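You operate a simulated robot arm through the tools that you are given. There is no shell and no other tool. Be economical: measure what you need, move in short steps, check, and stop when the job is done.

You run a simulated robot arm. Do the job below in one go: nothing can be reset, and whatever is moved stays where it is left.

TASK
Fetch the cap from the top of the small table and set it in the pass tray. Press the drain button two times. Take the rubber block from the parts table shelf and put it on the drip ledge ninety. Do these in any order.

The check looks at the end state, three seconds after you hand in, the way a careful person would. Anything else that was tipped, shoved, dropped, spilled or broken makes it a failure. A push-on lid holds only when it is set on centred and level and pressed home; a screw cap is set on level and turned clockwise until tight.

THE ROBOT
A 5-joint arm with a fingered hand on a trunk, on a base that drives. Base frame: it is fixed to the floor where the robot stands at the start and does not move with it; the origin is under the middle of the robot, x ahead of it, y to its left, z up. Units: m, rad, N and s.
Its first joint turns from -2.007 to 2.007 rad. Places, roughly: cap (4x4x4 cm) [0.5, 0, 0.8]; drain button [0.9, 0.5, 0.6]; drip ledge ninety (34x13 cm) [0.6, 0.64, 0.18]; pass tray inside (22x16 cm) [-1.36, 0.78, 0.8]; rubber block (4x7x12 cm) [-2.1, 0.6, 0.2]. The tool tilts only in the upright plane through the base axis and itself; it spins freely about its own axis. Payload 2.9 kg.
Tool frame: the origin (TCP) lies between the finger pads and is the grasp point; the fingertips stand 0.022 m ahead of it; z points along the fingers, y is the line along which they close. The gripper opens to 0.124 m. The gripper's body begins 0.06 m behind the TCP. The gripper is a hand of 3 fingers: y runs from the thumb to the fingers, the wrist lies at [0, 0, -0.218] in the tool frame.
Orientation is that of the tool frame in the base frame, as [roll, pitch, yaw] about the fixed x, y, z axes, in that order (R = Rz(yaw) Ry(pitch) Rx(roll)). With the fingers straight down and closing along the base's y, the tool's x points along the base's -x, its y along +y and its z along -z.

THE INTERFACE
- The arm moves only by the tool play_rows. Its argument "moves" is a list of rows, each a list of 6 numbers: the shift along the base's x, y, z in mm, then the turn, a rotation vector about the base's x, y, z in rad. In form: [[dx, dy, dz, ax, ay, az], ...]. A call has 1 to 12 rows; each row shifts and turns the commanded pose from where the row before left it. A row lasts 0.2 s, in which the tool goes at most 0.05 m and 0.15 rad; a call with a longer step from one row to the next is refused whole. Where a pose cannot be reached the arm comes as near as it can. A force on the tool above 40 N (or 10 N above the force at the start of the call, whichever is more), or a blocked arm, ends the call early, and 0.2 s more pass. In this call time passes only in rows, and 0.2 s behind the last. It gives the time, the measured TCP pose, the force on the tool (base axes), the opening and the grip force at its end, in the units of the frame above (readings bear some noise), with the torque about the TCP (base axes, N m) and any sound that the robot's microphone picked up.
- Cameras (640 x 400 px; columns grow to the right, rows downward): "scene" is now at [0.0077, 0.1734, 1.6171]; the picture's right is [0.38, -0.92, 0.00], its down [-0.74, -0.31, -0.59] and it looks along [0.55, 0.23, -0.80] (base axes); focal length 273 px, centre (320, 200). "wrist" rides on the gripper at [0.064, -0.037, -0.075] in the tool frame; the picture's right is [0.50, 0.87, 0.00], its down [-0.62, 0.36, -0.70] and it looks along [-0.61, 0.35, 0.71] (tool axes); focal length 230 px, centre (320, 200). There is no depth. A picture from a camera that has moved, and an enlarged one, comes with that camera's place and axes in the base frame and with its lens.
- get_image(camera): a new picture of that camera. It takes no simulated time.
- slide_trunk(by): slides the trunk up (or, below 0, down) by that many m; the arm and the scene camera ride with it, the base frame stays. It gives what a move gives, with no picture.
- steer(legs): drives the robot by 1 to 6 legs, each [ahead, left, turn to the left] in m, m and rad, along the robot's own axes; the way and the turn of a leg run together, so that a leg with both is an arc; at most 1.5 m and 3.142 rad a leg. The arm and the cameras ride along, it lands a little off, and it stops where it bumps. It gives what a move gives.
- set_fingers(finger1, finger2, thumb_bend): sets how far each is bent, from 0 (flat) to 1 (curled in); at 0.3 the hand is open as for a grip, at 0.7 the pads meet at the TCP. One left out holds its place. A second passes; each finger stops where it meets its share of the squeeze, and holds until it gets a number again. It is the only way to open and close the hand. It gives what a move gives, with no picture; readings hold the bend of each and the force on the fingers (four entries, about 0 where the hand has none), thumb and palm.
- turn_head(pan, tilt): turns the head with the scene camera to pan (to the left, within 2.705 rad either way) and tilt (down, from -0.506 to 1.204), counted from straight ahead of the robot. It gives what a move gives.
- inspect(camera, box): a new picture of the part [left, top, right, bottom] of that camera's present view, enlarged. It takes no simulated time.
- job_done(): hands the job in; it is judged then, once.

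Work in short steps. Places have to be worked out from the pictures, the camera data and where the tool is seen: move nearer, look again, correct. Check each grasp and each placing, and mend what went wrong. You have 165 turns and 108 pictures in all, those below and enlarged ones among them. Open the gripper and draw the arm clear of the work before you hand the job in, unless the task says otherwise; then end with one line.

The tools are called after ">>>" as name(argument=value, ...) on one line, values as JSON. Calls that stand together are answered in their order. play_rows: Moves the arm, as the interface text tells. Its arguments: {"type":"object","properties":{"moves":{"type":"array","items":{"type":"array","items":{"type":"number"}}}},"required":["moves"]} The other tools are called the same way: slide_trunk (by) slides the trunk up or down; set_fingers (finger1, finger2, thumb_bend) moves the fingers one by one; steer (legs) drives the base; turn_head (pan, tilt) turns the head that bears the scene camera; get_image (camera) takes a picture; inspect (camera, box) takes an enlarged picture of a part of a camera's view; job_done () hands the job in.

At the start:

```text
t: 0.0
tool_pos: [0.3089, 0.2296, 1.1069]
tool_rot: [3.14, 0.0, -3.14]
ft_force: [-0.5, 0.9, -0.2]
ft_torque: [0.0, 0.01, 0.02]
grip_width: 0.1241
finger_force: 0.1
shape: jaw
bend: [0.3, 0.3, 0.3]
finger forces: [0.0, 0.0, 0.1, 0.0, 0.1, 0.1]
trunk travel left (down, up): [-0.725, 0.265]
robot x, y, heading: [-0.0007, 0.0008, -0.001]
head pan, tilt: [0.394, 0.934]
```

scene: 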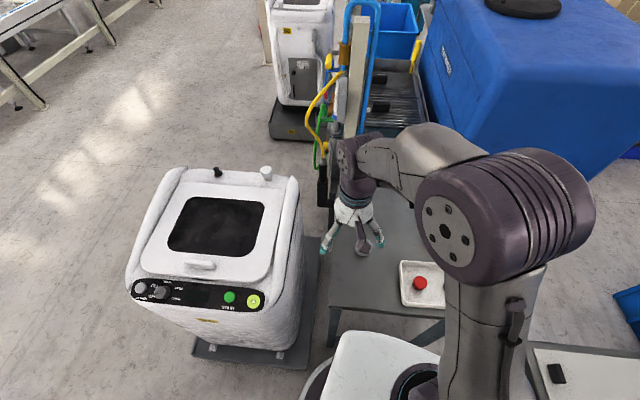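
wrist: 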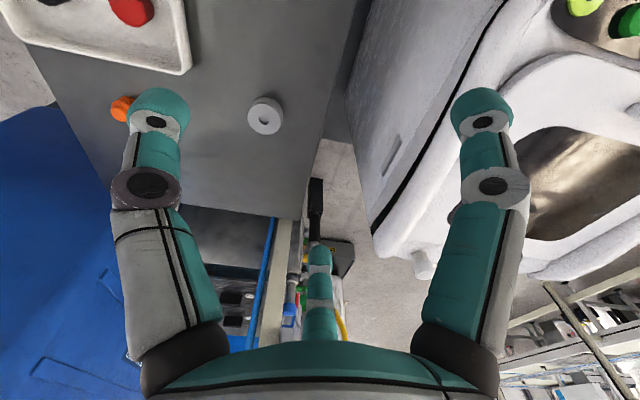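

The cap and the small table are partly hidden by the arm. I'll look at enlarged views first.

>>> inspect(camera="scene", box=[300, 180, 480, 340])

>>> inspect(camera="wrist", box=[0, 0, 360, 225])

>>> inspect(camera="scene", box=[120, 150, 320, 350])

```text
2.50 times, centred on (390, 260) of scene
camera zoom: at [0.0077, 0.1734, 1.6171], right [0.38, -0.92, 0.0], down [-0.74, -0.31, -0.59], along [0.55, 0.23, -0.8], focal length 683 px, centre (145, 50)
```

zoom: 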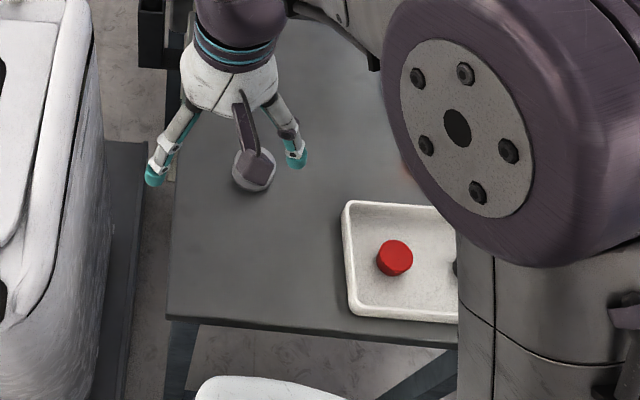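

```text
1.78 times, centred on (180, 112) of wrist
camera zoom: at [0.2449, 0.1916, 1.1826], right [-0.5, 0.87, 0.0], down [0.62, 0.36, 0.7], along [0.61, 0.35, -0.71], focal length 409 px, centre (569, 356)
```

zoom: 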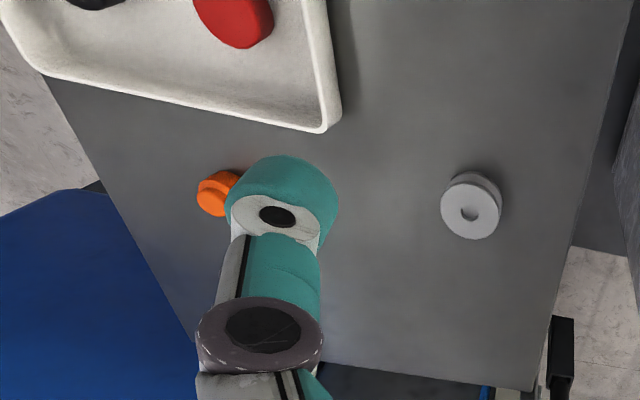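

```text
2.00 times, centred on (220, 250) of scene
camera zoom: at [0.0077, 0.1734, 1.6171], right [0.38, -0.92, 0.0], down [-0.74, -0.31, -0.59], along [0.55, 0.23, -0.8], focal length 546 px, centre (520, 100)
```

zoom: 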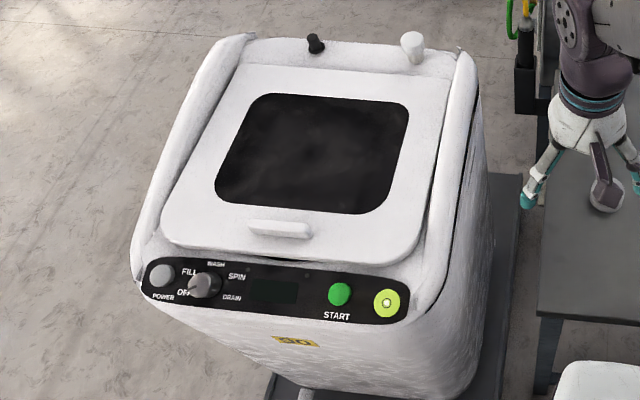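

The table holds several small things: orange at about (0.56,-0.03), red in a tray at about (0.39,0) and a grey ring at about (0.45,0.2). I'll turn the head to see more of the surroundings.

>>> turn_head(pan=0.6, tilt=0.5)

>>> get_image(camera="scene")

>>> turn_head(pan=-0.1, tilt=0.9)

>>> get_image(camera="scene")

>>> turn_head(pan=2.6, tilt=0.5)

>>> get_image(camera="scene")

```text
t: 0.9
tool_pos: [0.309, 0.2287, 1.1064]
tool_rot: [-3.141, -0.002, -3.141]
ft_force: [-1.0, 0.4, 0.2]
ft_torque: [0.03, 0.02, 0.03]
grip_width: 0.1237
finger_force: 0.0
shape: jaw
bend: [0.3, 0.3, 0.3]
finger forces: [0.0, 0.1, 0.0, 0.0, 0.0, 0.1]
trunk travel left (down, up): [-0.725, 0.265]
robot x, y, heading: [-0.0003, 0.0026, -0.005]
head pan, tilt: [0.6, 0.499]
```

```text
102 pictures are left
camera scene: at [0.0148, 0.1965, 1.6533], right [0.56, -0.83, 0.0], down [-0.4, -0.27, -0.88], along [0.72, 0.5, -0.48], focal length 273 px, centre (320, 200)
```

scene: 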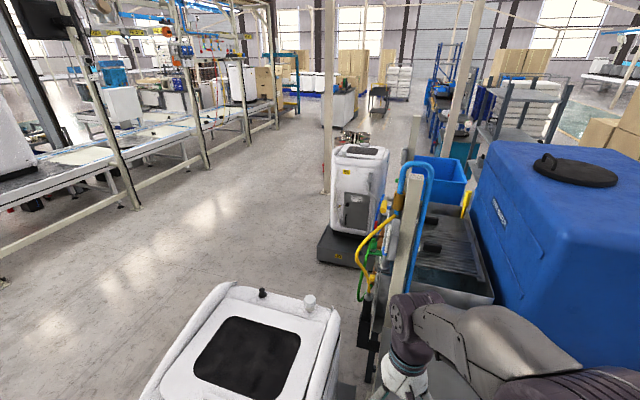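

```text
t: 2.0
tool_pos: [0.309, 0.2278, 1.1065]
tool_rot: [-3.141, 0.0, -3.141]
ft_force: [0.4, -0.3, 0.0]
ft_torque: [-0.01, -0.01, -0.03]
grip_width: 0.1237
finger_force: 0.1
shape: jaw
bend: [0.3, 0.3, 0.3]
finger forces: [0.1, 0.0, 0.0, 0.0, 0.0, 0.0]
trunk travel left (down, up): [-0.725, 0.265]
robot x, y, heading: [-0.0007, -0.002, 0.001]
head pan, tilt: [-0.099, 0.901]
```

```text
101 pictures are left
camera scene: at [0.0149, 0.1377, 1.6196], right [-0.1, -1.0, 0.0], down [-0.78, 0.08, -0.62], along [0.62, -0.06, -0.78], focal length 273 px, centre (320, 200)
```

scene: 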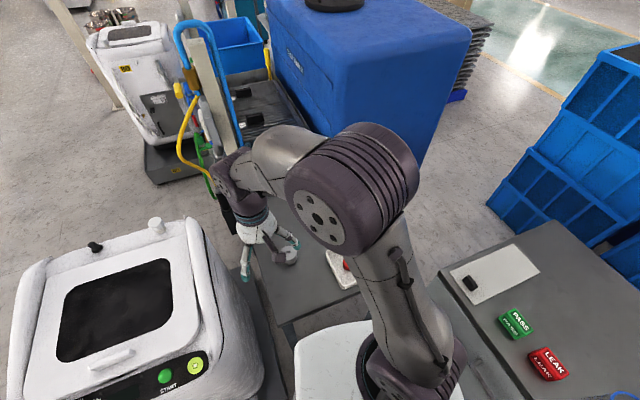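

```text
t: 4.4
tool_pos: [0.309, 0.2277, 1.1063]
tool_rot: [-3.141, 0.0, -3.141]
ft_force: [-0.6, -0.6, -0.7]
ft_torque: [0.02, 0.01, 0.04]
grip_width: 0.1242
finger_force: 0.0
shape: jaw
bend: [0.3, 0.3, 0.3]
finger forces: [0.0, 0.0, 0.0, 0.0, 0.0, 0.1]
trunk travel left (down, up): [-0.725, 0.265]
robot x, y, heading: [0.0005, 0.0021, 0.004]
head pan, tilt: [2.601, 0.499]
```

```text
100 pictures are left
camera scene: at [-0.1383, 0.1921, 1.6534], right [0.52, 0.86, 0.0], down [0.41, -0.25, -0.88], along [-0.75, 0.45, -0.48], focal length 273 px, centre (320, 200)
```

scene: 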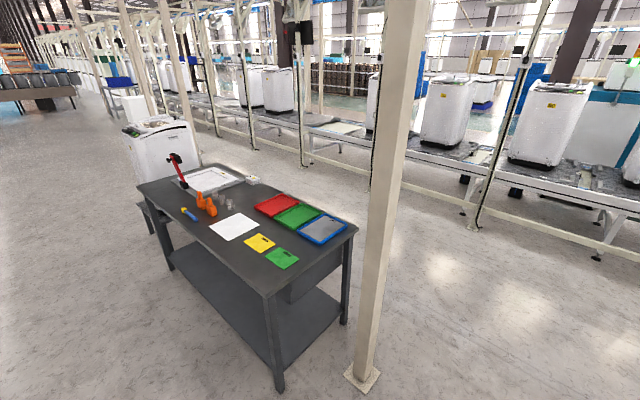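

The parts table is behind, with red, green and blue trays; the green one matches the pass tray position. Next I'll find the drain button and the ledge near (0.6–0.9, 0.5–0.64).

>>> turn_head(pan=0.55, tilt=0.9)

>>> inspect(camera="scene", box=[280, 0, 480, 125])

>>> inspect(camera="scene", box=[300, 110, 460, 270])

```text
t: 6.3
tool_pos: [0.3083, 0.2288, 1.1078]
tool_rot: [3.141, -0.001, 3.141]
ft_force: [-0.4, 0.1, 0.2]
ft_torque: [-0.04, 0.01, 0.0]
grip_width: 0.1238
finger_force: 0.1
shape: jaw
bend: [0.3, 0.3, 0.3]
finger forces: [0.1, 0.0, 0.0, 0.0, 0.0, 0.0]
trunk travel left (down, up): [-0.725, 0.265]
robot x, y, heading: [-0.0021, -0.0019, -0.002]
head pan, tilt: [0.55, 0.901]
```

```text
3.20 times, centred on (380, 62) of scene
camera zoom: at [0.0041, 0.1847, 1.6195], right [0.52, -0.85, 0.0], down [-0.67, -0.41, -0.62], along [0.53, 0.32, -0.78], focal length 874 px, centre (128, 640)
```

zoom: 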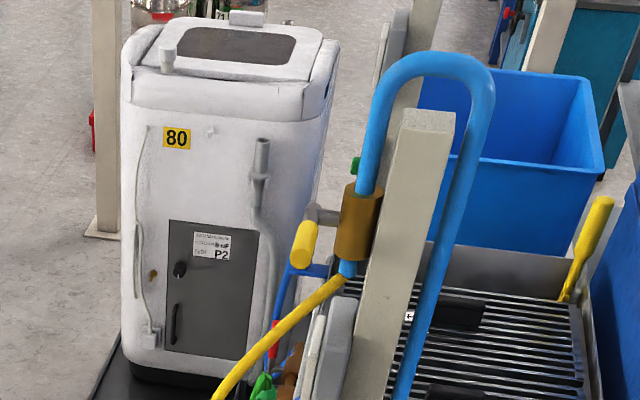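

```text
2.50 times, centred on (380, 190) of scene
camera zoom: at [0.0041, 0.1847, 1.6195], right [0.52, -0.85, 0.0], down [-0.67, -0.41, -0.62], along [0.53, 0.32, -0.78], focal length 683 px, centre (170, 225)
```

zoom: 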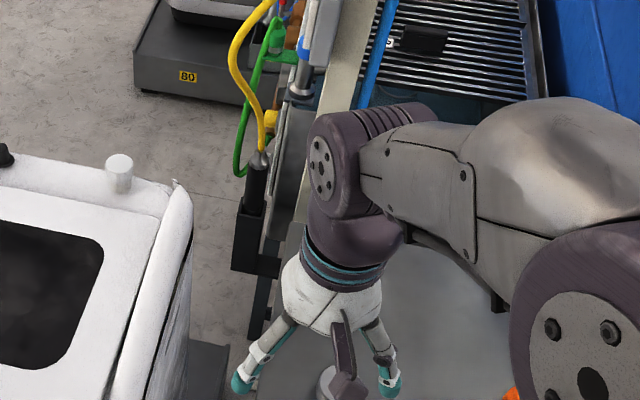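

Machine 80 is at the back and 90 is near; the drain button is likely on the hose stand. First I'll identify the cap by moving the hand over the table and using the wrist camera.

>>> play_rows(moves=[[0, -40, 0, 0, 0, 0], [0, -40, 0, 0, 0, 0], [0, -40, 0, 0, 0, 0], [0, -40, 0, 0, 0, 0]])

>>> get_image(camera="wrist")

>>> get_image(camera="scene")

```text
t: 7.3
tool_pos: [0.3093, 0.0692, 1.106]
tool_rot: [3.139, 0.0, 3.141]
ft_force: [-0.7, -0.4, -0.6]
ft_torque: [0.0, 0.01, 0.04]
grip_width: 0.1241
finger_force: 0.1
shape: jaw
bend: [0.3, 0.3, 0.3]
finger forces: [0.0, 0.1, 0.0, 0.0, 0.0, 0.0]
trunk travel left (down, up): [-0.725, 0.265]
robot x, y, heading: [0.0012, 0.0006, 0.001]
head pan, tilt: [0.55, 0.901]
```

```text
97 pictures are left
camera wrist: at [0.2455, 0.0319, 1.1818], right [-0.5, 0.87, 0.0], down [0.62, 0.36, 0.7], along [0.61, 0.35, -0.71], focal length 230 px, centre (320, 200)
```

wrist: 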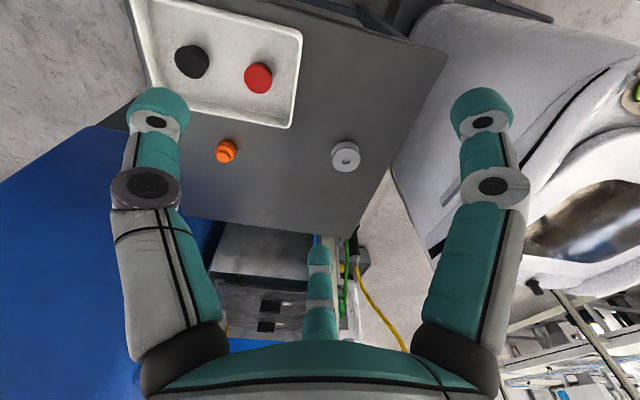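

```text
96 pictures are left
camera scene: at [0.0038, 0.1831, 1.6197], right [0.52, -0.85, 0.0], down [-0.67, -0.41, -0.62], along [0.53, 0.33, -0.78], focal length 273 px, centre (320, 200)
```

scene: 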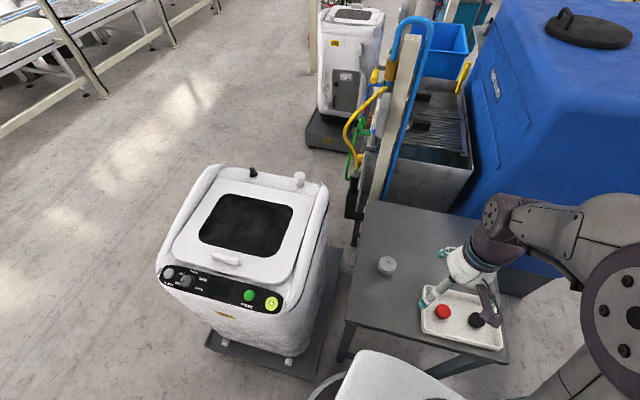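

Triangulated, orange is at about (0.527, 0.0, 0.82), which matches the cap's listed place. I'll zoom in to check its shape.

>>> inspect(camera="wrist", box=[170, 20, 400, 180])

>>> inspect(camera="scene", box=[320, 120, 420, 220])

```text
2.50 times, centred on (285, 100) of wrist
camera zoom: at [0.2455, 0.0319, 1.1818], right [-0.5, 0.87, 0.0], down [0.62, 0.36, 0.7], along [0.61, 0.35, -0.71], focal length 575 px, centre (408, 450)
```

zoom: 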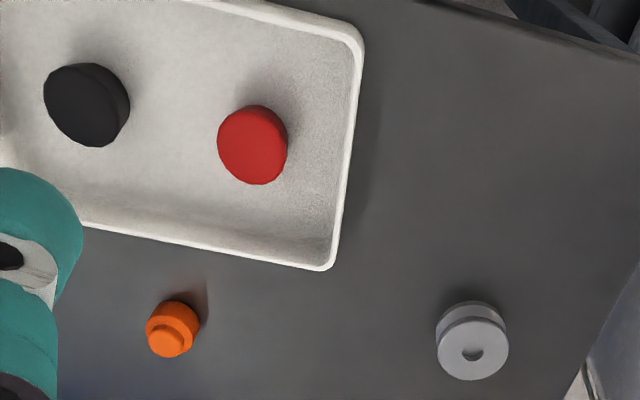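

```text
4.00 times, centred on (370, 170) of scene
camera zoom: at [0.0038, 0.1831, 1.6197], right [0.52, -0.85, 0.0], down [-0.67, -0.41, -0.62], along [0.53, 0.33, -0.78], focal length 1093 px, centre (120, 320)
```

zoom: 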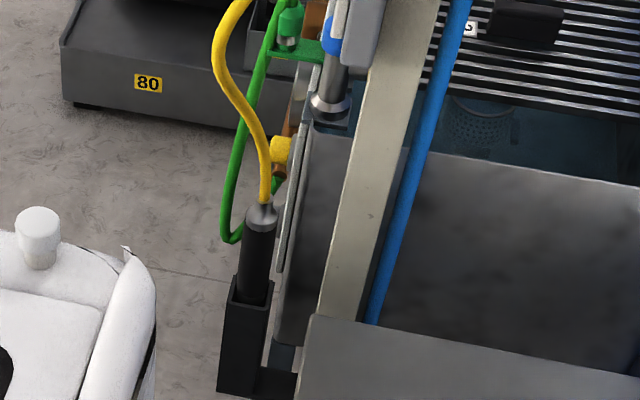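

Orange is about 37 mm wide, so it is the cap. I'll extend the hand above it to see whether that radius is reachable.

>>> play_rows(moves=[[45, -18, 0, 0, 0, 0], [45, -18, 0, 0, 0, 0], [45, -18, 0, 0, 0, 0], [43, -17, 0, 0, 0, 0], [40, 0, 0, 0, 0, 0]])

>>> get_image(camera="wrist")

>>> turn_head(pan=0.0, tilt=0.95)

>>> get_image(camera="scene")

```text
t: 8.5
tool_pos: [0.5285, -0.0017, 1.1074]
tool_rot: [3.141, -0.003, -3.14]
ft_force: [1.2, 0.8, 0.4]
ft_torque: [-0.01, 0.04, -0.02]
grip_width: 0.1239
finger_force: 0.1
shape: jaw
bend: [0.3, 0.3, 0.3]
finger forces: [0.0, 0.0, 0.0, 0.0, 0.0, 0.0]
trunk travel left (down, up): [-0.725, 0.265]
robot x, y, heading: [-0.0007, 0.0004, 0.005]
head pan, tilt: [0.55, 0.901]
```

```text
93 pictures are left
camera wrist: at [0.4646, -0.0386, 1.1825], right [-0.5, 0.87, 0.0], down [0.62, 0.36, 0.7], along [0.6, 0.35, -0.72], focal length 230 px, centre (320, 200)
```

wrist: 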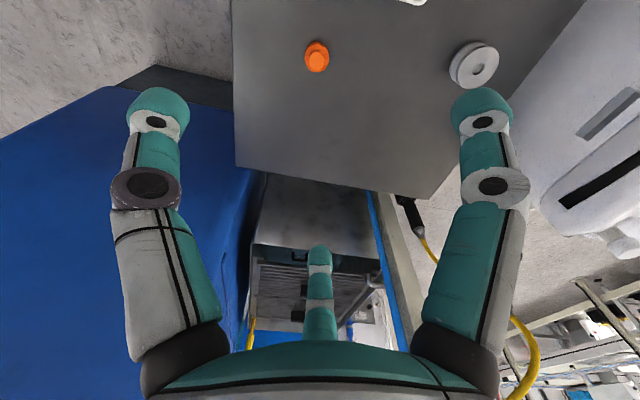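

```text
t: 9.5
tool_pos: [0.5266, -0.0018, 1.108]
tool_rot: [-3.141, 0.0, 3.141]
ft_force: [-0.1, 0.3, -0.2]
ft_torque: [0.0, 0.01, 0.0]
grip_width: 0.1239
finger_force: 0.1
shape: jaw
bend: [0.3, 0.3, 0.3]
finger forces: [0.0, 0.0, 0.0, 0.1, 0.0, 0.0]
trunk travel left (down, up): [-0.725, 0.265]
robot x, y, heading: [0.0007, -0.0023, 0.002]
head pan, tilt: [0.0, 0.949]
```

```text
92 pictures are left
camera scene: at [0.0128, 0.1452, 1.6159], right [0.0, -1.0, 0.0], down [-0.81, 0.0, -0.58], along [0.58, 0.0, -0.81], focal length 273 px, centre (320, 200)
```

scene: 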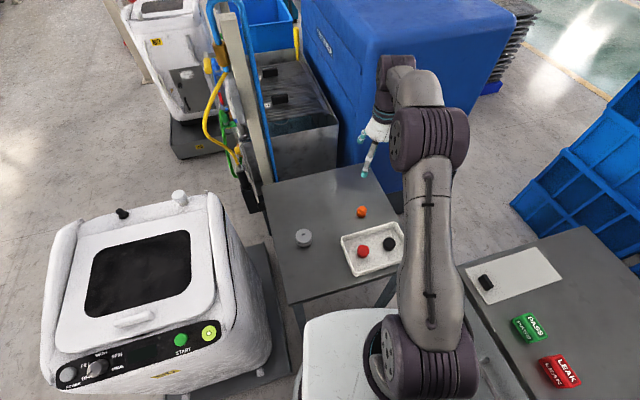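

The cap is at about (0.532, -0.003). I'll lower the trunk 0.17 m and look again.

>>> slide_trunk(by=-0.17)

>>> get_image(camera="wrist")

>>> inspect(camera="scene", box=[280, 100, 480, 260])

```text
t: 11.4
tool_pos: [0.5261, -0.0015, 0.9388]
tool_rot: [3.141, -0.001, -3.141]
ft_force: [1.7, 0.1, -0.8]
ft_torque: [0.03, -0.02, 0.0]
grip_width: 0.1237
finger_force: 0.1
shape: jaw
bend: [0.3, 0.3, 0.3]
finger forces: [0.1, 0.1, 0.0, 0.0, 0.0, 0.1]
trunk travel left (down, up): [-0.555, 0.435]
robot x, y, heading: [0.0018, -0.0043, 0.0]
head pan, tilt: [0.0, 0.949]
```

```text
91 pictures are left
camera wrist: at [0.4629, -0.0387, 1.0135], right [-0.5, 0.87, 0.0], down [0.62, 0.36, 0.7], along [0.61, 0.35, -0.71], focal length 230 px, centre (320, 200)
```

wrist: 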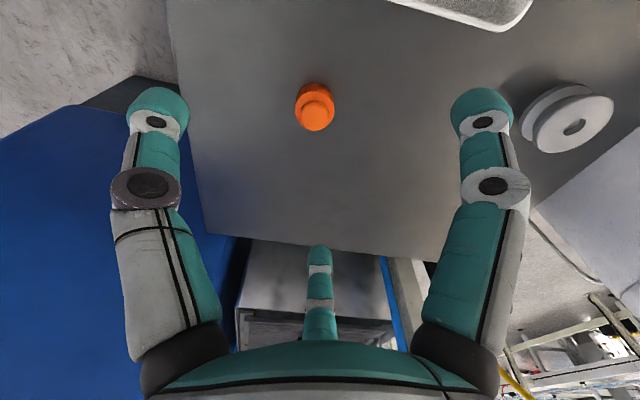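

```text
2.50 times, centred on (380, 180) of scene
camera zoom: at [0.0124, 0.145, 1.446], right [0.0, -1.0, 0.0], down [-0.81, 0.0, -0.58], along [0.58, 0.0, -0.81], focal length 683 px, centre (170, 250)
```

zoom: 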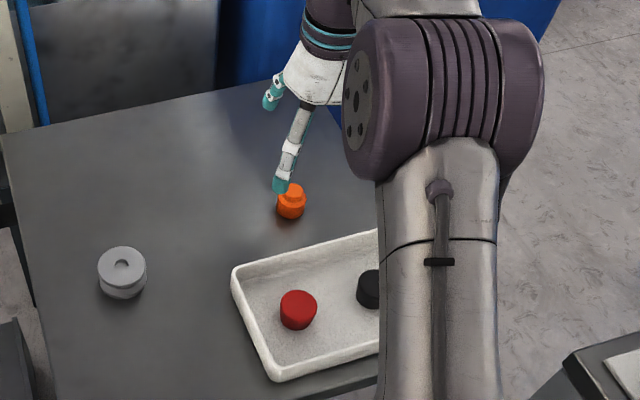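

The cap centre triangulates to about (0.5325, -0.003, ~0.82). I'll align and come down to TCP z≈0.83.

>>> play_rows(moves=[[6, -1.5, -30, 0, 0, 0], [0, 0, -40, 0, 0, 0], [0, 0, -25, 0, 0, 0], [0, 0, -8, 0, 0, 0]])

>>> get_image(camera="wrist")

>>> inspect(camera="scene", box=[280, 100, 480, 260])

```text
t: 12.4
tool_pos: [0.5342, -0.0027, 0.8343]
tool_rot: [3.141, 0.0, 3.141]
ft_force: [-0.6, -0.6, -0.1]
ft_torque: [-0.02, 0.03, -0.01]
grip_width: 0.124
finger_force: 0.0
shape: jaw
bend: [0.3, 0.3, 0.3]
finger forces: [0.0, 0.0, 0.0, 0.1, 0.1, 0.0]
trunk travel left (down, up): [-0.555, 0.435]
robot x, y, heading: [0.0019, -0.0016, -0.0]
head pan, tilt: [0.0, 0.949]
```

```text
89 pictures are left
camera wrist: at [0.4695, -0.0403, 0.9097], right [-0.5, 0.87, 0.0], down [0.62, 0.36, 0.7], along [0.61, 0.35, -0.71], focal length 230 px, centre (320, 200)
```

wrist: 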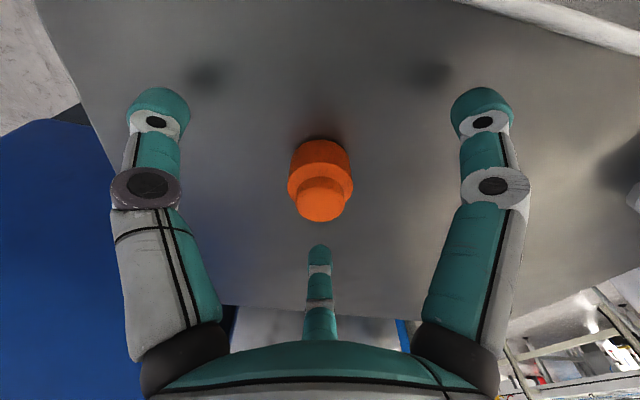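

```text
2.50 times, centred on (380, 180) of scene
camera zoom: at [0.0125, 0.145, 1.4459], right [0.0, -1.0, 0.0], down [-0.81, 0.0, -0.58], along [0.58, 0.0, -0.81], focal length 683 px, centre (170, 250)
```

zoom: 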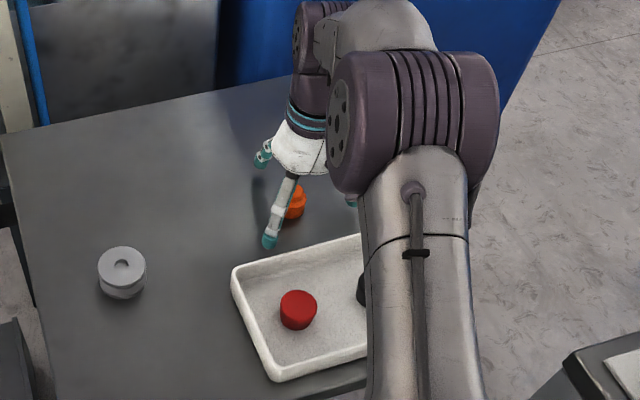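

The cap is centred in the hand, with its middle at z≈0.82. I'll lower 7 mm and close.

>>> play_rows(moves=[[0, 0, -7, 0, 0, 0]])

>>> set_fingers(finger1=0.55, finger2=0.55, thumb_bend=0.55)

>>> get_image(camera="wrist")

```text
t: 12.8
tool_pos: [0.5338, -0.0044, 0.8279]
tool_rot: [-3.14, 0.0, -3.141]
ft_force: [0.0, 0.0, 0.3]
ft_torque: [0.0, 0.02, -0.03]
grip_width: 0.124
finger_force: 0.0
shape: jaw
bend: [0.3, 0.3, 0.3]
finger forces: [0.0, 0.0, 0.1, 0.1, 0.0, 0.0]
trunk travel left (down, up): [-0.555, 0.435]
robot x, y, heading: [-0.0011, -0.0006, 0.0]
head pan, tilt: [0.0, 0.949]
```

```text
t: 13.8
tool_pos: [0.532, -0.003, 0.8278]
tool_rot: [-3.141, 0.002, -3.14]
ft_force: [-0.5, 0.9, 7.7]
ft_torque: [0.22, 0.17, -0.03]
grip_width: 0.0386
finger_force: 3.9
shape: fingers
bend: [0.53, 0.55, 0.55]
finger forces: [6.3, 1.3, 0.0, 0.1, 0.0, 0.0]
trunk travel left (down, up): [-0.555, 0.435]
robot x, y, heading: [0.0008, 0.0003, 0.001]
head pan, tilt: [0.0, 0.949]
```

```text
87 pictures are left
camera wrist: at [0.4687, -0.04, 0.9039], right [-0.5, 0.87, 0.0], down [0.62, 0.36, 0.7], along [0.61, 0.35, -0.71], focal length 230 px, centre (320, 200)
```

wrist: 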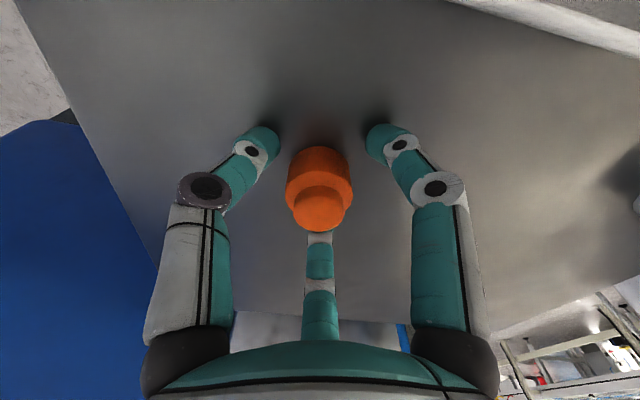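

A 7.7 N upward force suggests the fingertips touch the table. I'll raise 5 mm and finish closing.

>>> play_rows(moves=[[0, 0, 5, 0, 0, 0]])

>>> set_fingers(finger1=0.7, finger2=0.7, thumb_bend=0.7)

>>> get_image(camera="wrist")

```text
t: 14.2
tool_pos: [0.5334, -0.0032, 0.8319]
tool_rot: [-3.141, -0.001, -3.141]
ft_force: [-0.4, 0.4, 0.2]
ft_torque: [-0.01, 0.01, 0.02]
grip_width: 0.0364
finger_force: 0.1
shape: fingers
bend: [0.55, 0.55, 0.55]
finger forces: [0.1, 0.0, 0.0, 0.0, 0.0, 0.0]
trunk travel left (down, up): [-0.555, 0.435]
robot x, y, heading: [-0.0012, 0.0011, -0.004]
head pan, tilt: [0.0, 0.949]
```

```text
t: 15.2
tool_pos: [0.5338, -0.0036, 0.8323]
tool_rot: [3.141, 0.0, 3.141]
ft_force: [0.3, -0.2, -0.5]
ft_torque: [-0.01, -0.02, -0.03]
grip_width: 0.0195
finger_force: 10.7
shape: fingers
bend: [0.61, 0.61, 0.63]
finger forces: [6.4, 6.5, 0.0, 0.0, 8.5, 0.0]
trunk travel left (down, up): [-0.555, 0.435]
robot x, y, heading: [-0.0014, -0.0031, 0.006]
head pan, tilt: [0.0, 0.949]
```

```text
86 pictures are left
camera wrist: at [0.4696, -0.0404, 0.9083], right [-0.5, 0.87, 0.0], down [0.62, 0.36, 0.7], along [0.61, 0.35, -0.71], focal length 230 px, centre (320, 200)
```

wrist: 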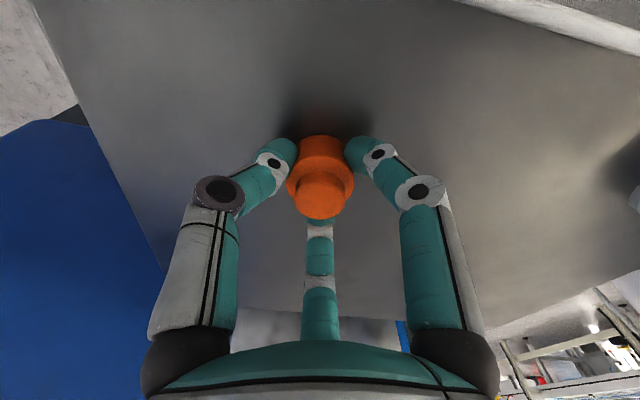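

All three fingers bear on the cap with about 6–8 N each. I'll lift and check it comes along.

>>> play_rows(moves=[[0, 0, 20, 0, 0, 0], [0, 0, 30, 0, 0, 0], [0, 0, 40, 0, 0, 0], [0, 0, 40, 0, 0, 0]])

>>> get_image(camera="wrist")

```text
t: 16.2
tool_pos: [0.5341, -0.0031, 0.9606]
tool_rot: [3.141, 0.0, 3.141]
ft_force: [-0.1, -0.8, -0.4]
ft_torque: [0.0, 0.0, -0.01]
grip_width: 0.0195
finger_force: 10.7
shape: fingers
bend: [0.61, 0.61, 0.63]
finger forces: [6.4, 6.3, 0.0, 0.1, 8.7, 0.0]
trunk travel left (down, up): [-0.555, 0.435]
robot x, y, heading: [0.0021, 0.003, -0.0]
head pan, tilt: [0.0, 0.949]
```

```text
85 pictures are left
camera wrist: at [0.4705, -0.0402, 1.0375], right [-0.5, 0.87, 0.0], down [0.62, 0.36, 0.7], along [0.61, 0.35, -0.71], focal length 230 px, centre (320, 200)
```

wrist: 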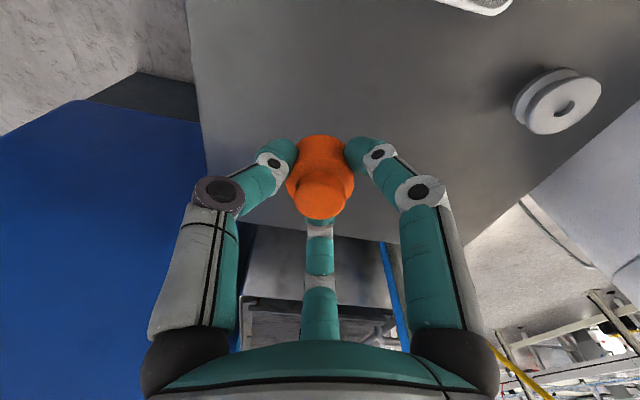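

The cap is held. I'll retract the hand and raise the trunk before driving round to the north side of the parts table.

>>> slide_trunk(by=0.2)

>>> play_rows(moves=[[-45, 0, 0, 0, 0, 0], [-45, 0, 0, 0, 0, 0], [-45, 0, 0, 0, 0, 0], [-45, 0, 0, 0, 0, 0]])

>>> steer(legs=[[-0.35, 0, 0], [0, 0, 1.571]])

>>> turn_head(pan=0.3, tilt=0.6)

>>> get_image(camera="scene")

```text
t: 18.4
tool_pos: [0.5338, -0.0031, 1.1623]
tool_rot: [-3.14, 0.0, 3.141]
ft_force: [0.4, 0.0, -0.3]
ft_torque: [-0.04, -0.01, -0.01]
grip_width: 0.0194
finger_force: 10.7
shape: fingers
bend: [0.61, 0.61, 0.63]
finger forces: [6.4, 6.4, 0.0, 0.0, 8.5, 0.1]
trunk travel left (down, up): [-0.755, 0.235]
robot x, y, heading: [-0.0009, 0.0007, 0.004]
head pan, tilt: [0.0, 0.949]
```

```text
t: 19.4
tool_pos: [0.3554, -0.0008, 1.1634]
tool_rot: [-3.141, 0.004, 3.141]
ft_force: [-0.6, 0.1, 0.1]
ft_torque: [0.03, -0.02, -0.02]
grip_width: 0.0192
finger_force: 10.6
shape: fingers
bend: [0.61, 0.61, 0.63]
finger forces: [6.4, 6.4, 0.0, 0.0, 8.5, 0.0]
trunk travel left (down, up): [-0.755, 0.235]
robot x, y, heading: [-0.0017, 0.0002, 0.002]
head pan, tilt: [0.0, 0.949]
```

```text
t: 25.5
tool_pos: [-0.3478, 0.3581, 1.1616]
tool_rot: [3.141, -0.002, -1.565]
ft_force: [0.2, 0.7, -0.6]
ft_torque: [0.03, 0.0, 0.0]
grip_width: 0.0189
finger_force: 10.8
shape: fingers
bend: [0.61, 0.61, 0.63]
finger forces: [6.2, 6.4, 0.0, 0.1, 8.4, 0.0]
trunk travel left (down, up): [-0.755, 0.235]
robot x, y, heading: [-0.3465, -0.0014, 1.572]
head pan, tilt: [0.0, 0.949]
```

```text
t: 26.3
tool_pos: [-0.3484, 0.3571, 1.1621]
tool_rot: [-3.14, 0.0, -1.567]
ft_force: [0.2, -0.2, -0.5]
ft_torque: [-0.02, 0.03, 0.03]
grip_width: 0.0189
finger_force: 10.2
shape: fingers
bend: [0.61, 0.61, 0.63]
finger forces: [6.2, 6.5, 0.1, 0.0, 8.4, 0.0]
trunk travel left (down, up): [-0.755, 0.235]
robot x, y, heading: [-0.3497, 0.0012, 1.578]
head pan, tilt: [0.3, 0.6]
```

```text
84 pictures are left
camera scene: at [-0.5196, 0.024, 1.6743], right [0.95, 0.3, 0.0], down [0.17, -0.54, -0.82], along [-0.25, 0.79, -0.57], focal length 273 px, centre (320, 200)
```

scene: 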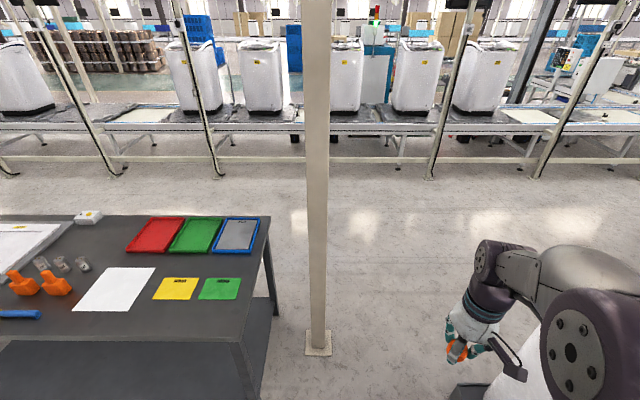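

Pillar at about (-0.79, 0.89) and the machine mat at about x=-0.05; the gap centre is x≈-0.39. I'll drive north through it, then turn to face the table's north side.

>>> steer(legs=[[0.2, 0.035, 0], [1.3, 0, 0], [0, 0, -1.571]])

>>> turn_head(pan=-2.2, tilt=0.6)

>>> get_image(camera="scene")

>>> turn_head(pan=-0.9, tilt=0.7)

>>> get_image(camera="scene")

```text
t: 37.8
tool_pos: [-0.0213, 1.4985, 1.1604]
tool_rot: [-3.141, 0.001, -3.131]
ft_force: [-0.5, -0.5, 0.1]
ft_torque: [-0.02, 0.03, 0.02]
grip_width: 0.0189
finger_force: 10.9
shape: fingers
bend: [0.61, 0.61, 0.63]
finger forces: [6.2, 6.7, 0.1, 0.0, 8.2, 0.0]
trunk travel left (down, up): [-0.755, 0.235]
robot x, y, heading: [-0.3796, 1.4955, 0.014]
head pan, tilt: [0.3, 0.6]
```

```text
t: 40.1
tool_pos: [-0.0228, 1.4983, 1.1614]
tool_rot: [-3.14, 0.001, -3.131]
ft_force: [-0.2, 0.0, 0.1]
ft_torque: [0.0, -0.01, -0.01]
grip_width: 0.0188
finger_force: 10.5
shape: fingers
bend: [0.61, 0.61, 0.63]
finger forces: [6.2, 6.6, 0.1, 0.1, 8.3, 0.0]
trunk travel left (down, up): [-0.755, 0.235]
robot x, y, heading: [-0.379, 1.4951, 0.011]
head pan, tilt: [-2.201, 0.6]
```

```text
83 pictures are left
camera scene: at [-0.4921, 1.568, 1.6743], right [-0.81, 0.58, 0.0], down [0.33, 0.46, -0.83], along [-0.48, -0.67, -0.56], focal length 273 px, centre (320, 200)
```

scene: 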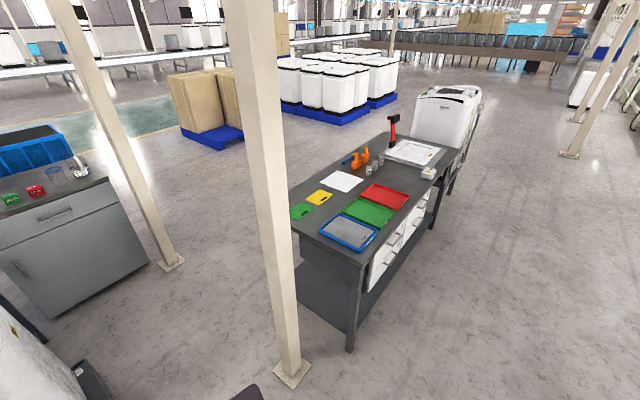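

```text
t: 41.5
tool_pos: [-0.0223, 1.4981, 1.1606]
tool_rot: [-3.141, 0.0, -3.131]
ft_force: [-0.3, -0.2, -0.3]
ft_torque: [-0.01, 0.0, 0.01]
grip_width: 0.0189
finger_force: 10.2
shape: fingers
bend: [0.61, 0.61, 0.63]
finger forces: [6.1, 6.6, 0.0, 0.0, 8.2, 0.0]
trunk travel left (down, up): [-0.755, 0.235]
robot x, y, heading: [-0.3781, 1.4926, 0.008]
head pan, tilt: [-0.901, 0.7]
```

```text
82 pictures are left
camera scene: at [-0.3874, 1.5739, 1.6657], right [-0.78, -0.63, 0.0], down [-0.4, 0.5, -0.77], along [0.48, -0.59, -0.64], focal length 273 px, centre (320, 200)
```

scene: 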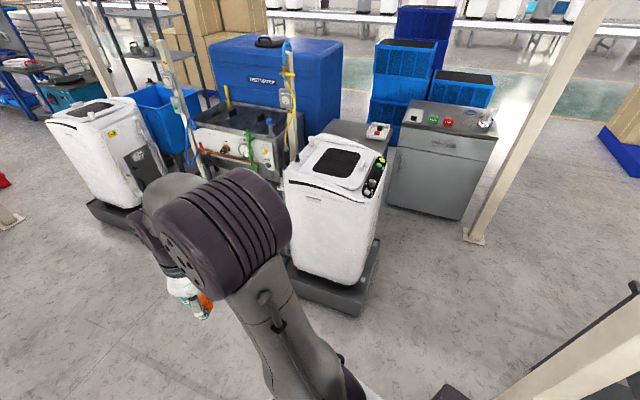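

The test station's panel faces north, between the two machines. I'll zoom in on it.

>>> inspect(camera="scene", box=[180, 80, 320, 220])

>>> inspect(camera="scene", box=[270, 200, 400, 330])

```text
2.86 times, centred on (250, 150) of scene
camera zoom: at [-0.3874, 1.5739, 1.6657], right [-0.78, -0.63, 0.0], down [-0.4, 0.5, -0.77], along [0.48, -0.59, -0.64], focal length 781 px, centre (520, 343)
```

zoom: 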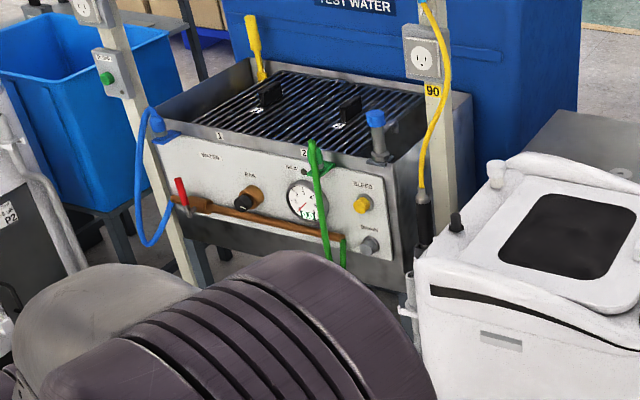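

```text
3.08 times, centred on (335, 265) of scene
camera zoom: at [-0.3874, 1.5739, 1.6657], right [-0.78, -0.63, 0.0], down [-0.4, 0.5, -0.77], along [0.48, -0.59, -0.64], focal length 841 px, centre (274, 0)
```

zoom: 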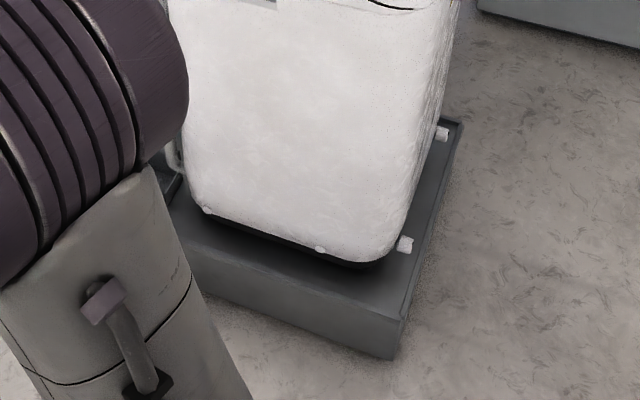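

The panel has a yellow button and a grey one below it; I'll read the labels later. Now I'll drive to the north side of the parts table.

>>> steer(legs=[[0, 0, -1.29], [-0.17, 0, 0], [0, -1.14, 0]])

>>> turn_head(pan=0.2, tilt=0.85)

>>> get_image(camera="scene")

```text
t: 51.6
tool_pos: [-1.4113, 0.9996, 1.1627]
tool_rot: [3.141, 0.002, 1.861]
ft_force: [-0.3, 1.0, 0.0]
ft_torque: [0.01, 0.04, 0.02]
grip_width: 0.0185
finger_force: 9.9
shape: fingers
bend: [0.61, 0.61, 0.63]
finger forces: [5.9, 6.7, 0.0, 0.0, 8.3, 0.0]
trunk travel left (down, up): [-0.755, 0.235]
robot x, y, heading: [-1.5143, 1.3423, -1.286]
head pan, tilt: [-0.901, 0.7]
```

```text
t: 52.9
tool_pos: [-1.4118, 0.9981, 1.1608]
tool_rot: [-3.14, 0.0, 1.861]
ft_force: [1.0, -0.2, -0.6]
ft_torque: [0.01, 0.0, -0.02]
grip_width: 0.0184
finger_force: 10.5
shape: fingers
bend: [0.61, 0.61, 0.63]
finger forces: [5.9, 6.6, 0.0, 0.1, 8.3, 0.1]
trunk travel left (down, up): [-0.755, 0.235]
robot x, y, heading: [-1.5154, 1.3396, -1.275]
head pan, tilt: [0.201, 0.85]
```

```text
79 pictures are left
camera scene: at [-1.3545, 1.3718, 1.6534], right [-0.88, -0.47, 0.0], down [-0.35, 0.66, -0.66], along [0.31, -0.58, -0.75], focal length 273 px, centre (320, 200)
```

scene: 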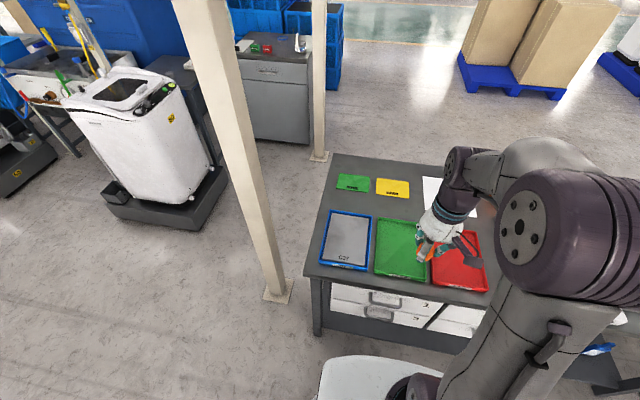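

The green tray is at about (-1.37, 0.785), matching the listed pass tray. I'll zoom to read the tray labels.

>>> inspect(camera="scene", box=[300, 160, 500, 300])

>>> get_image(camera="wrist")

```text
2.86 times, centred on (400, 230) of scene
camera zoom: at [-1.3545, 1.3718, 1.6534], right [-0.88, -0.47, 0.0], down [-0.35, 0.66, -0.66], along [0.31, -0.58, -0.75], focal length 781 px, centre (91, 114)
```

zoom: 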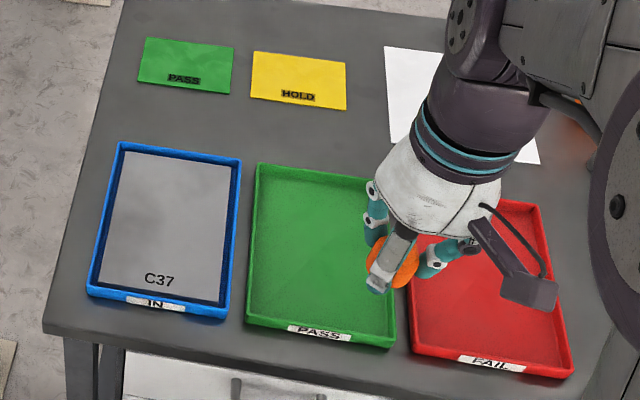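

```text
77 pictures are left
camera wrist: at [-1.4652, 1.0497, 1.2374], right [0.69, 0.73, 0.0], down [0.52, -0.49, 0.7], along [0.51, -0.48, -0.71], focal length 230 px, centre (320, 200)
```

wrist: 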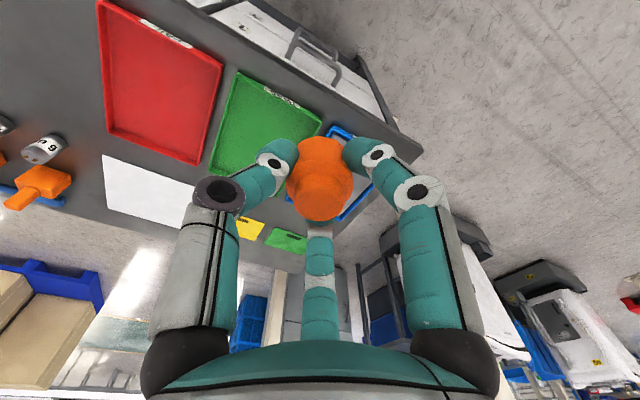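

PASS is confirmed as the green tray. I'll move above it and lower.

>>> play_rows(moves=[[7, -38, 0, 0, 0, 0], [7, -38, 0, 0, 0, 0], [7, -38, 0, 0, 0, 0], [7, -38, 0, 0, 0, 0], [6, -38, 0, 0, 0, 0]])

>>> slide_trunk(by=-0.25)

>>> get_image(camera="wrist")

>>> inspect(camera="scene", box=[300, 160, 500, 300])

```text
t: 54.1
tool_pos: [-1.3766, 0.8074, 1.1592]
tool_rot: [3.141, -0.007, 1.861]
ft_force: [0.4, -0.2, -0.5]
ft_torque: [0.04, -0.01, 0.0]
grip_width: 0.0185
finger_force: 9.8
shape: fingers
bend: [0.61, 0.61, 0.63]
finger forces: [5.7, 6.8, 0.1, 0.0, 8.1, 0.0]
trunk travel left (down, up): [-0.755, 0.235]
robot x, y, heading: [-1.5122, 1.3406, -1.275]
head pan, tilt: [0.201, 0.85]
```

```text
t: 56.7
tool_pos: [-1.3758, 0.809, 0.912]
tool_rot: [3.141, -0.001, 1.862]
ft_force: [-0.4, -0.5, -0.5]
ft_torque: [0.0, 0.01, -0.03]
grip_width: 0.0182
finger_force: 10.3
shape: fingers
bend: [0.61, 0.61, 0.63]
finger forces: [5.7, 6.8, 0.0, 0.0, 8.2, 0.0]
trunk travel left (down, up): [-0.505, 0.485]
robot x, y, heading: [-1.5152, 1.3416, -1.28]
head pan, tilt: [0.201, 0.85]
```

```text
76 pictures are left
camera wrist: at [-1.4308, 0.8593, 0.9872], right [0.69, 0.73, 0.0], down [0.52, -0.49, 0.7], along [0.51, -0.48, -0.71], focal length 230 px, centre (320, 200)
```

wrist: 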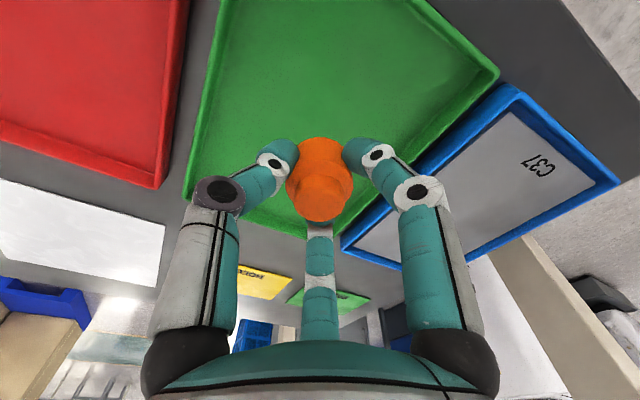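

```text
2.86 times, centred on (400, 230) of scene
camera zoom: at [-1.3545, 1.3718, 1.4035], right [-0.88, -0.47, 0.0], down [-0.35, 0.66, -0.66], along [0.31, -0.58, -0.75], focal length 781 px, centre (91, 114)
```

zoom: 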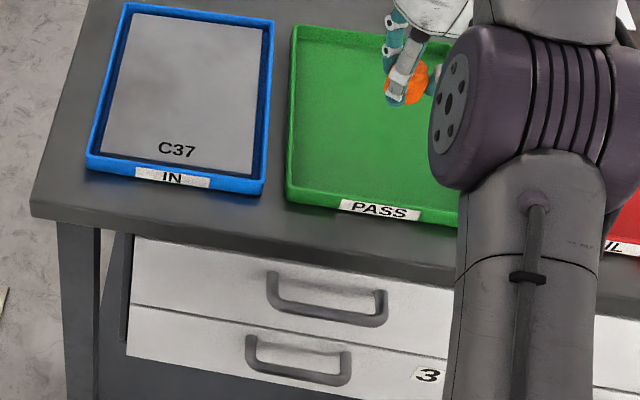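

The point below the cap is well inside the green tray. I'll come down in guarded steps.

>>> play_rows(moves=[[0, 0, -40, 0, 0, 0], [0, 0, -25, 0, 0, 0], [0, 0, -6, 0, 0, 0]])

>>> play_rows(moves=[[0, 0, -3, 0, 0, 0], [0, 0, -3, 0, 0, 0]])

>>> get_image(camera="wrist")

```text
t: 57.5
tool_pos: [-1.3767, 0.8085, 0.8401]
tool_rot: [-3.14, 0.0, 1.861]
ft_force: [-0.8, -0.2, 0.5]
ft_torque: [-0.01, -0.03, -0.01]
grip_width: 0.0181
finger_force: 10.2
shape: fingers
bend: [0.61, 0.61, 0.63]
finger forces: [5.6, 7.0, 0.0, 0.0, 8.0, 0.0]
trunk travel left (down, up): [-0.505, 0.485]
robot x, y, heading: [-1.5137, 1.3426, -1.282]
head pan, tilt: [0.201, 0.85]
```

```text
t: 58.1
tool_pos: [-1.3777, 0.8087, 0.834]
tool_rot: [-3.141, 0.003, 1.861]
ft_force: [0.2, -2.0, 9.3]
ft_torque: [-0.02, 0.02, 0.0]
grip_width: 0.0176
finger_force: 11.8
shape: fingers
bend: [0.61, 0.6, 0.64]
finger forces: [5.9, 8.2, 0.1, 0.0, 9.3, 0.0]
trunk travel left (down, up): [-0.505, 0.485]
robot x, y, heading: [-1.5129, 1.3397, -1.277]
head pan, tilt: [0.201, 0.85]
```

```text
74 pictures are left
camera wrist: at [-1.4301, 0.8596, 0.9111], right [0.69, 0.73, 0.0], down [0.52, -0.49, 0.7], along [0.51, -0.48, -0.71], focal length 230 px, centre (320, 200)
```

wrist: 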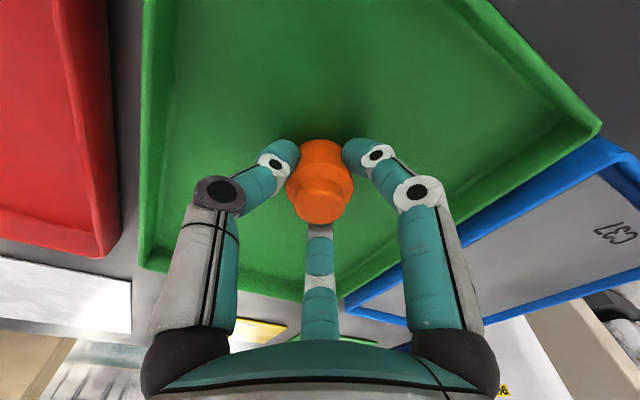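

The cap has touched the tray floor (9 N up). I'll raise 1 mm, open the fingers part way and go up.

>>> play_rows(moves=[[0, 0, 1, 0, 0, 0]])

>>> set_fingers(finger1=0.5, finger2=0.5, thumb_bend=0.5)

>>> get_image(camera="wrist")

```text
t: 58.5
tool_pos: [-1.3762, 0.809, 0.8357]
tool_rot: [-3.141, 0.001, 1.861]
ft_force: [1.4, -1.5, 5.7]
ft_torque: [-0.05, -0.02, -0.01]
grip_width: 0.0175
finger_force: 11.4
shape: fingers
bend: [0.61, 0.6, 0.64]
finger forces: [5.7, 8.2, 0.0, 0.1, 8.7, 0.1]
trunk travel left (down, up): [-0.505, 0.485]
robot x, y, heading: [-1.5145, 1.3399, -1.275]
head pan, tilt: [0.201, 0.85]
```

```text
t: 59.5
tool_pos: [-1.377, 0.8073, 0.835]
tool_rot: [3.141, 0.0, 1.86]
ft_force: [0.0, 0.6, -0.2]
ft_torque: [0.0, 0.0, 0.0]
grip_width: 0.0494
finger_force: 0.0
shape: fingers
bend: [0.5, 0.5, 0.5]
finger forces: [0.0, 0.0, 0.0, 0.0, 0.0, 0.0]
trunk travel left (down, up): [-0.505, 0.485]
robot x, y, heading: [-1.5119, 1.3399, -1.278]
head pan, tilt: [0.201, 0.85]
```

```text
73 pictures are left
camera wrist: at [-1.4302, 0.8593, 0.9112], right [0.69, 0.73, 0.0], down [0.52, -0.49, 0.7], along [0.51, -0.48, -0.71], focal length 230 px, centre (320, 200)
```

wrist: 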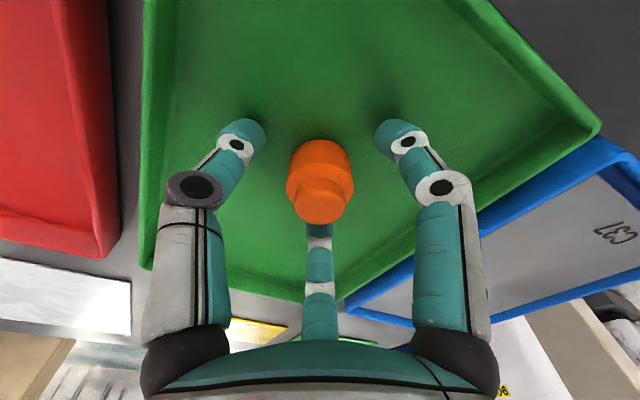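

The cap stands free in the tray. I'll lift clear and draw the hand back.

>>> play_rows(moves=[[0, 0, 40, 0, 0, 0], [0, 0, 50, 0, 0, 0], [0, 0, 50, 0, 0, 0], [-12, 40, 20, 0, 0, 0], [-12, 40, 20, 0, 0, 0], [-12, 40, 20, 0, 0, 0], [-12, 40, 20, 0, 0, 0]])

>>> get_image(camera="wrist")

>>> turn_head(pan=-0.7, tilt=1.0)

>>> get_image(camera="scene")

```text
t: 61.1
tool_pos: [-1.4103, 0.916, 1.0348]
tool_rot: [3.141, 0.002, 1.861]
ft_force: [-0.9, -0.4, -0.5]
ft_torque: [0.01, -0.01, 0.0]
grip_width: 0.0492
finger_force: 0.0
shape: fingers
bend: [0.5, 0.5, 0.5]
finger forces: [0.0, 0.1, 0.0, 0.1, 0.0, 0.0]
out of reach, approached as far as the arm can: row 3, 4, 5
trunk travel left (down, up): [-0.505, 0.485]
robot x, y, heading: [-1.514, 1.3414, -1.28]
head pan, tilt: [0.201, 0.85]
```

```text
72 pictures are left
camera wrist: at [-1.4638, 0.9669, 1.1105], right [0.69, 0.73, 0.0], down [0.52, -0.49, 0.7], along [0.51, -0.48, -0.71], focal length 230 px, centre (320, 200)
```

wrist: 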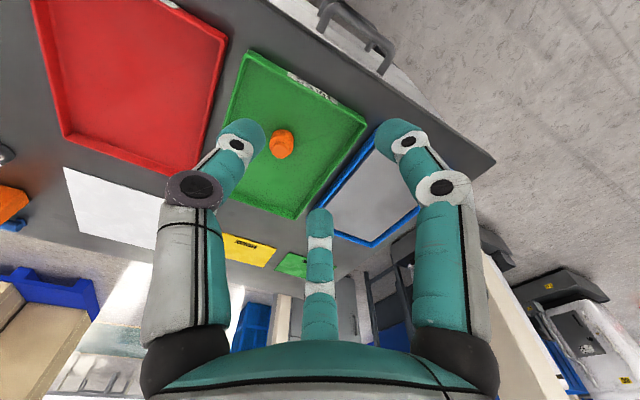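

```text
t: 62.3
tool_pos: [-1.4106, 0.9146, 1.0338]
tool_rot: [-3.141, -0.002, 1.861]
ft_force: [-0.2, 0.2, -0.5]
ft_torque: [-0.02, -0.04, -0.02]
grip_width: 0.0494
finger_force: 0.1
shape: fingers
bend: [0.5, 0.5, 0.5]
finger forces: [0.1, 0.0, 0.1, 0.0, 0.0, 0.1]
trunk travel left (down, up): [-0.505, 0.485]
robot x, y, heading: [-1.5169, 1.3435, -1.285]
head pan, tilt: [-0.7, 1.0]
```

```text
71 pictures are left
camera scene: at [-1.419, 1.377, 1.3923], right [-0.92, 0.4, 0.0], down [0.34, 0.77, -0.54], along [-0.22, -0.5, -0.84], focal length 273 px, centre (320, 200)
```

scene: 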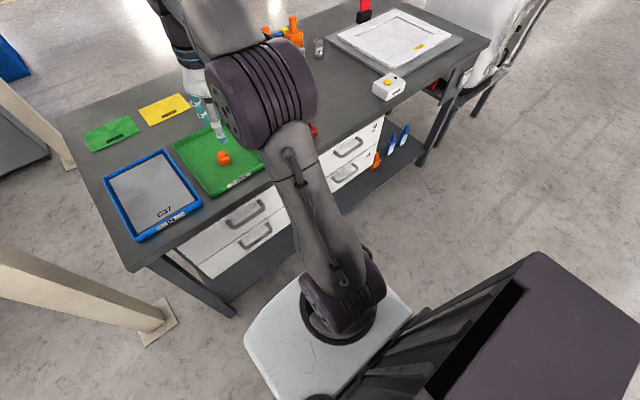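

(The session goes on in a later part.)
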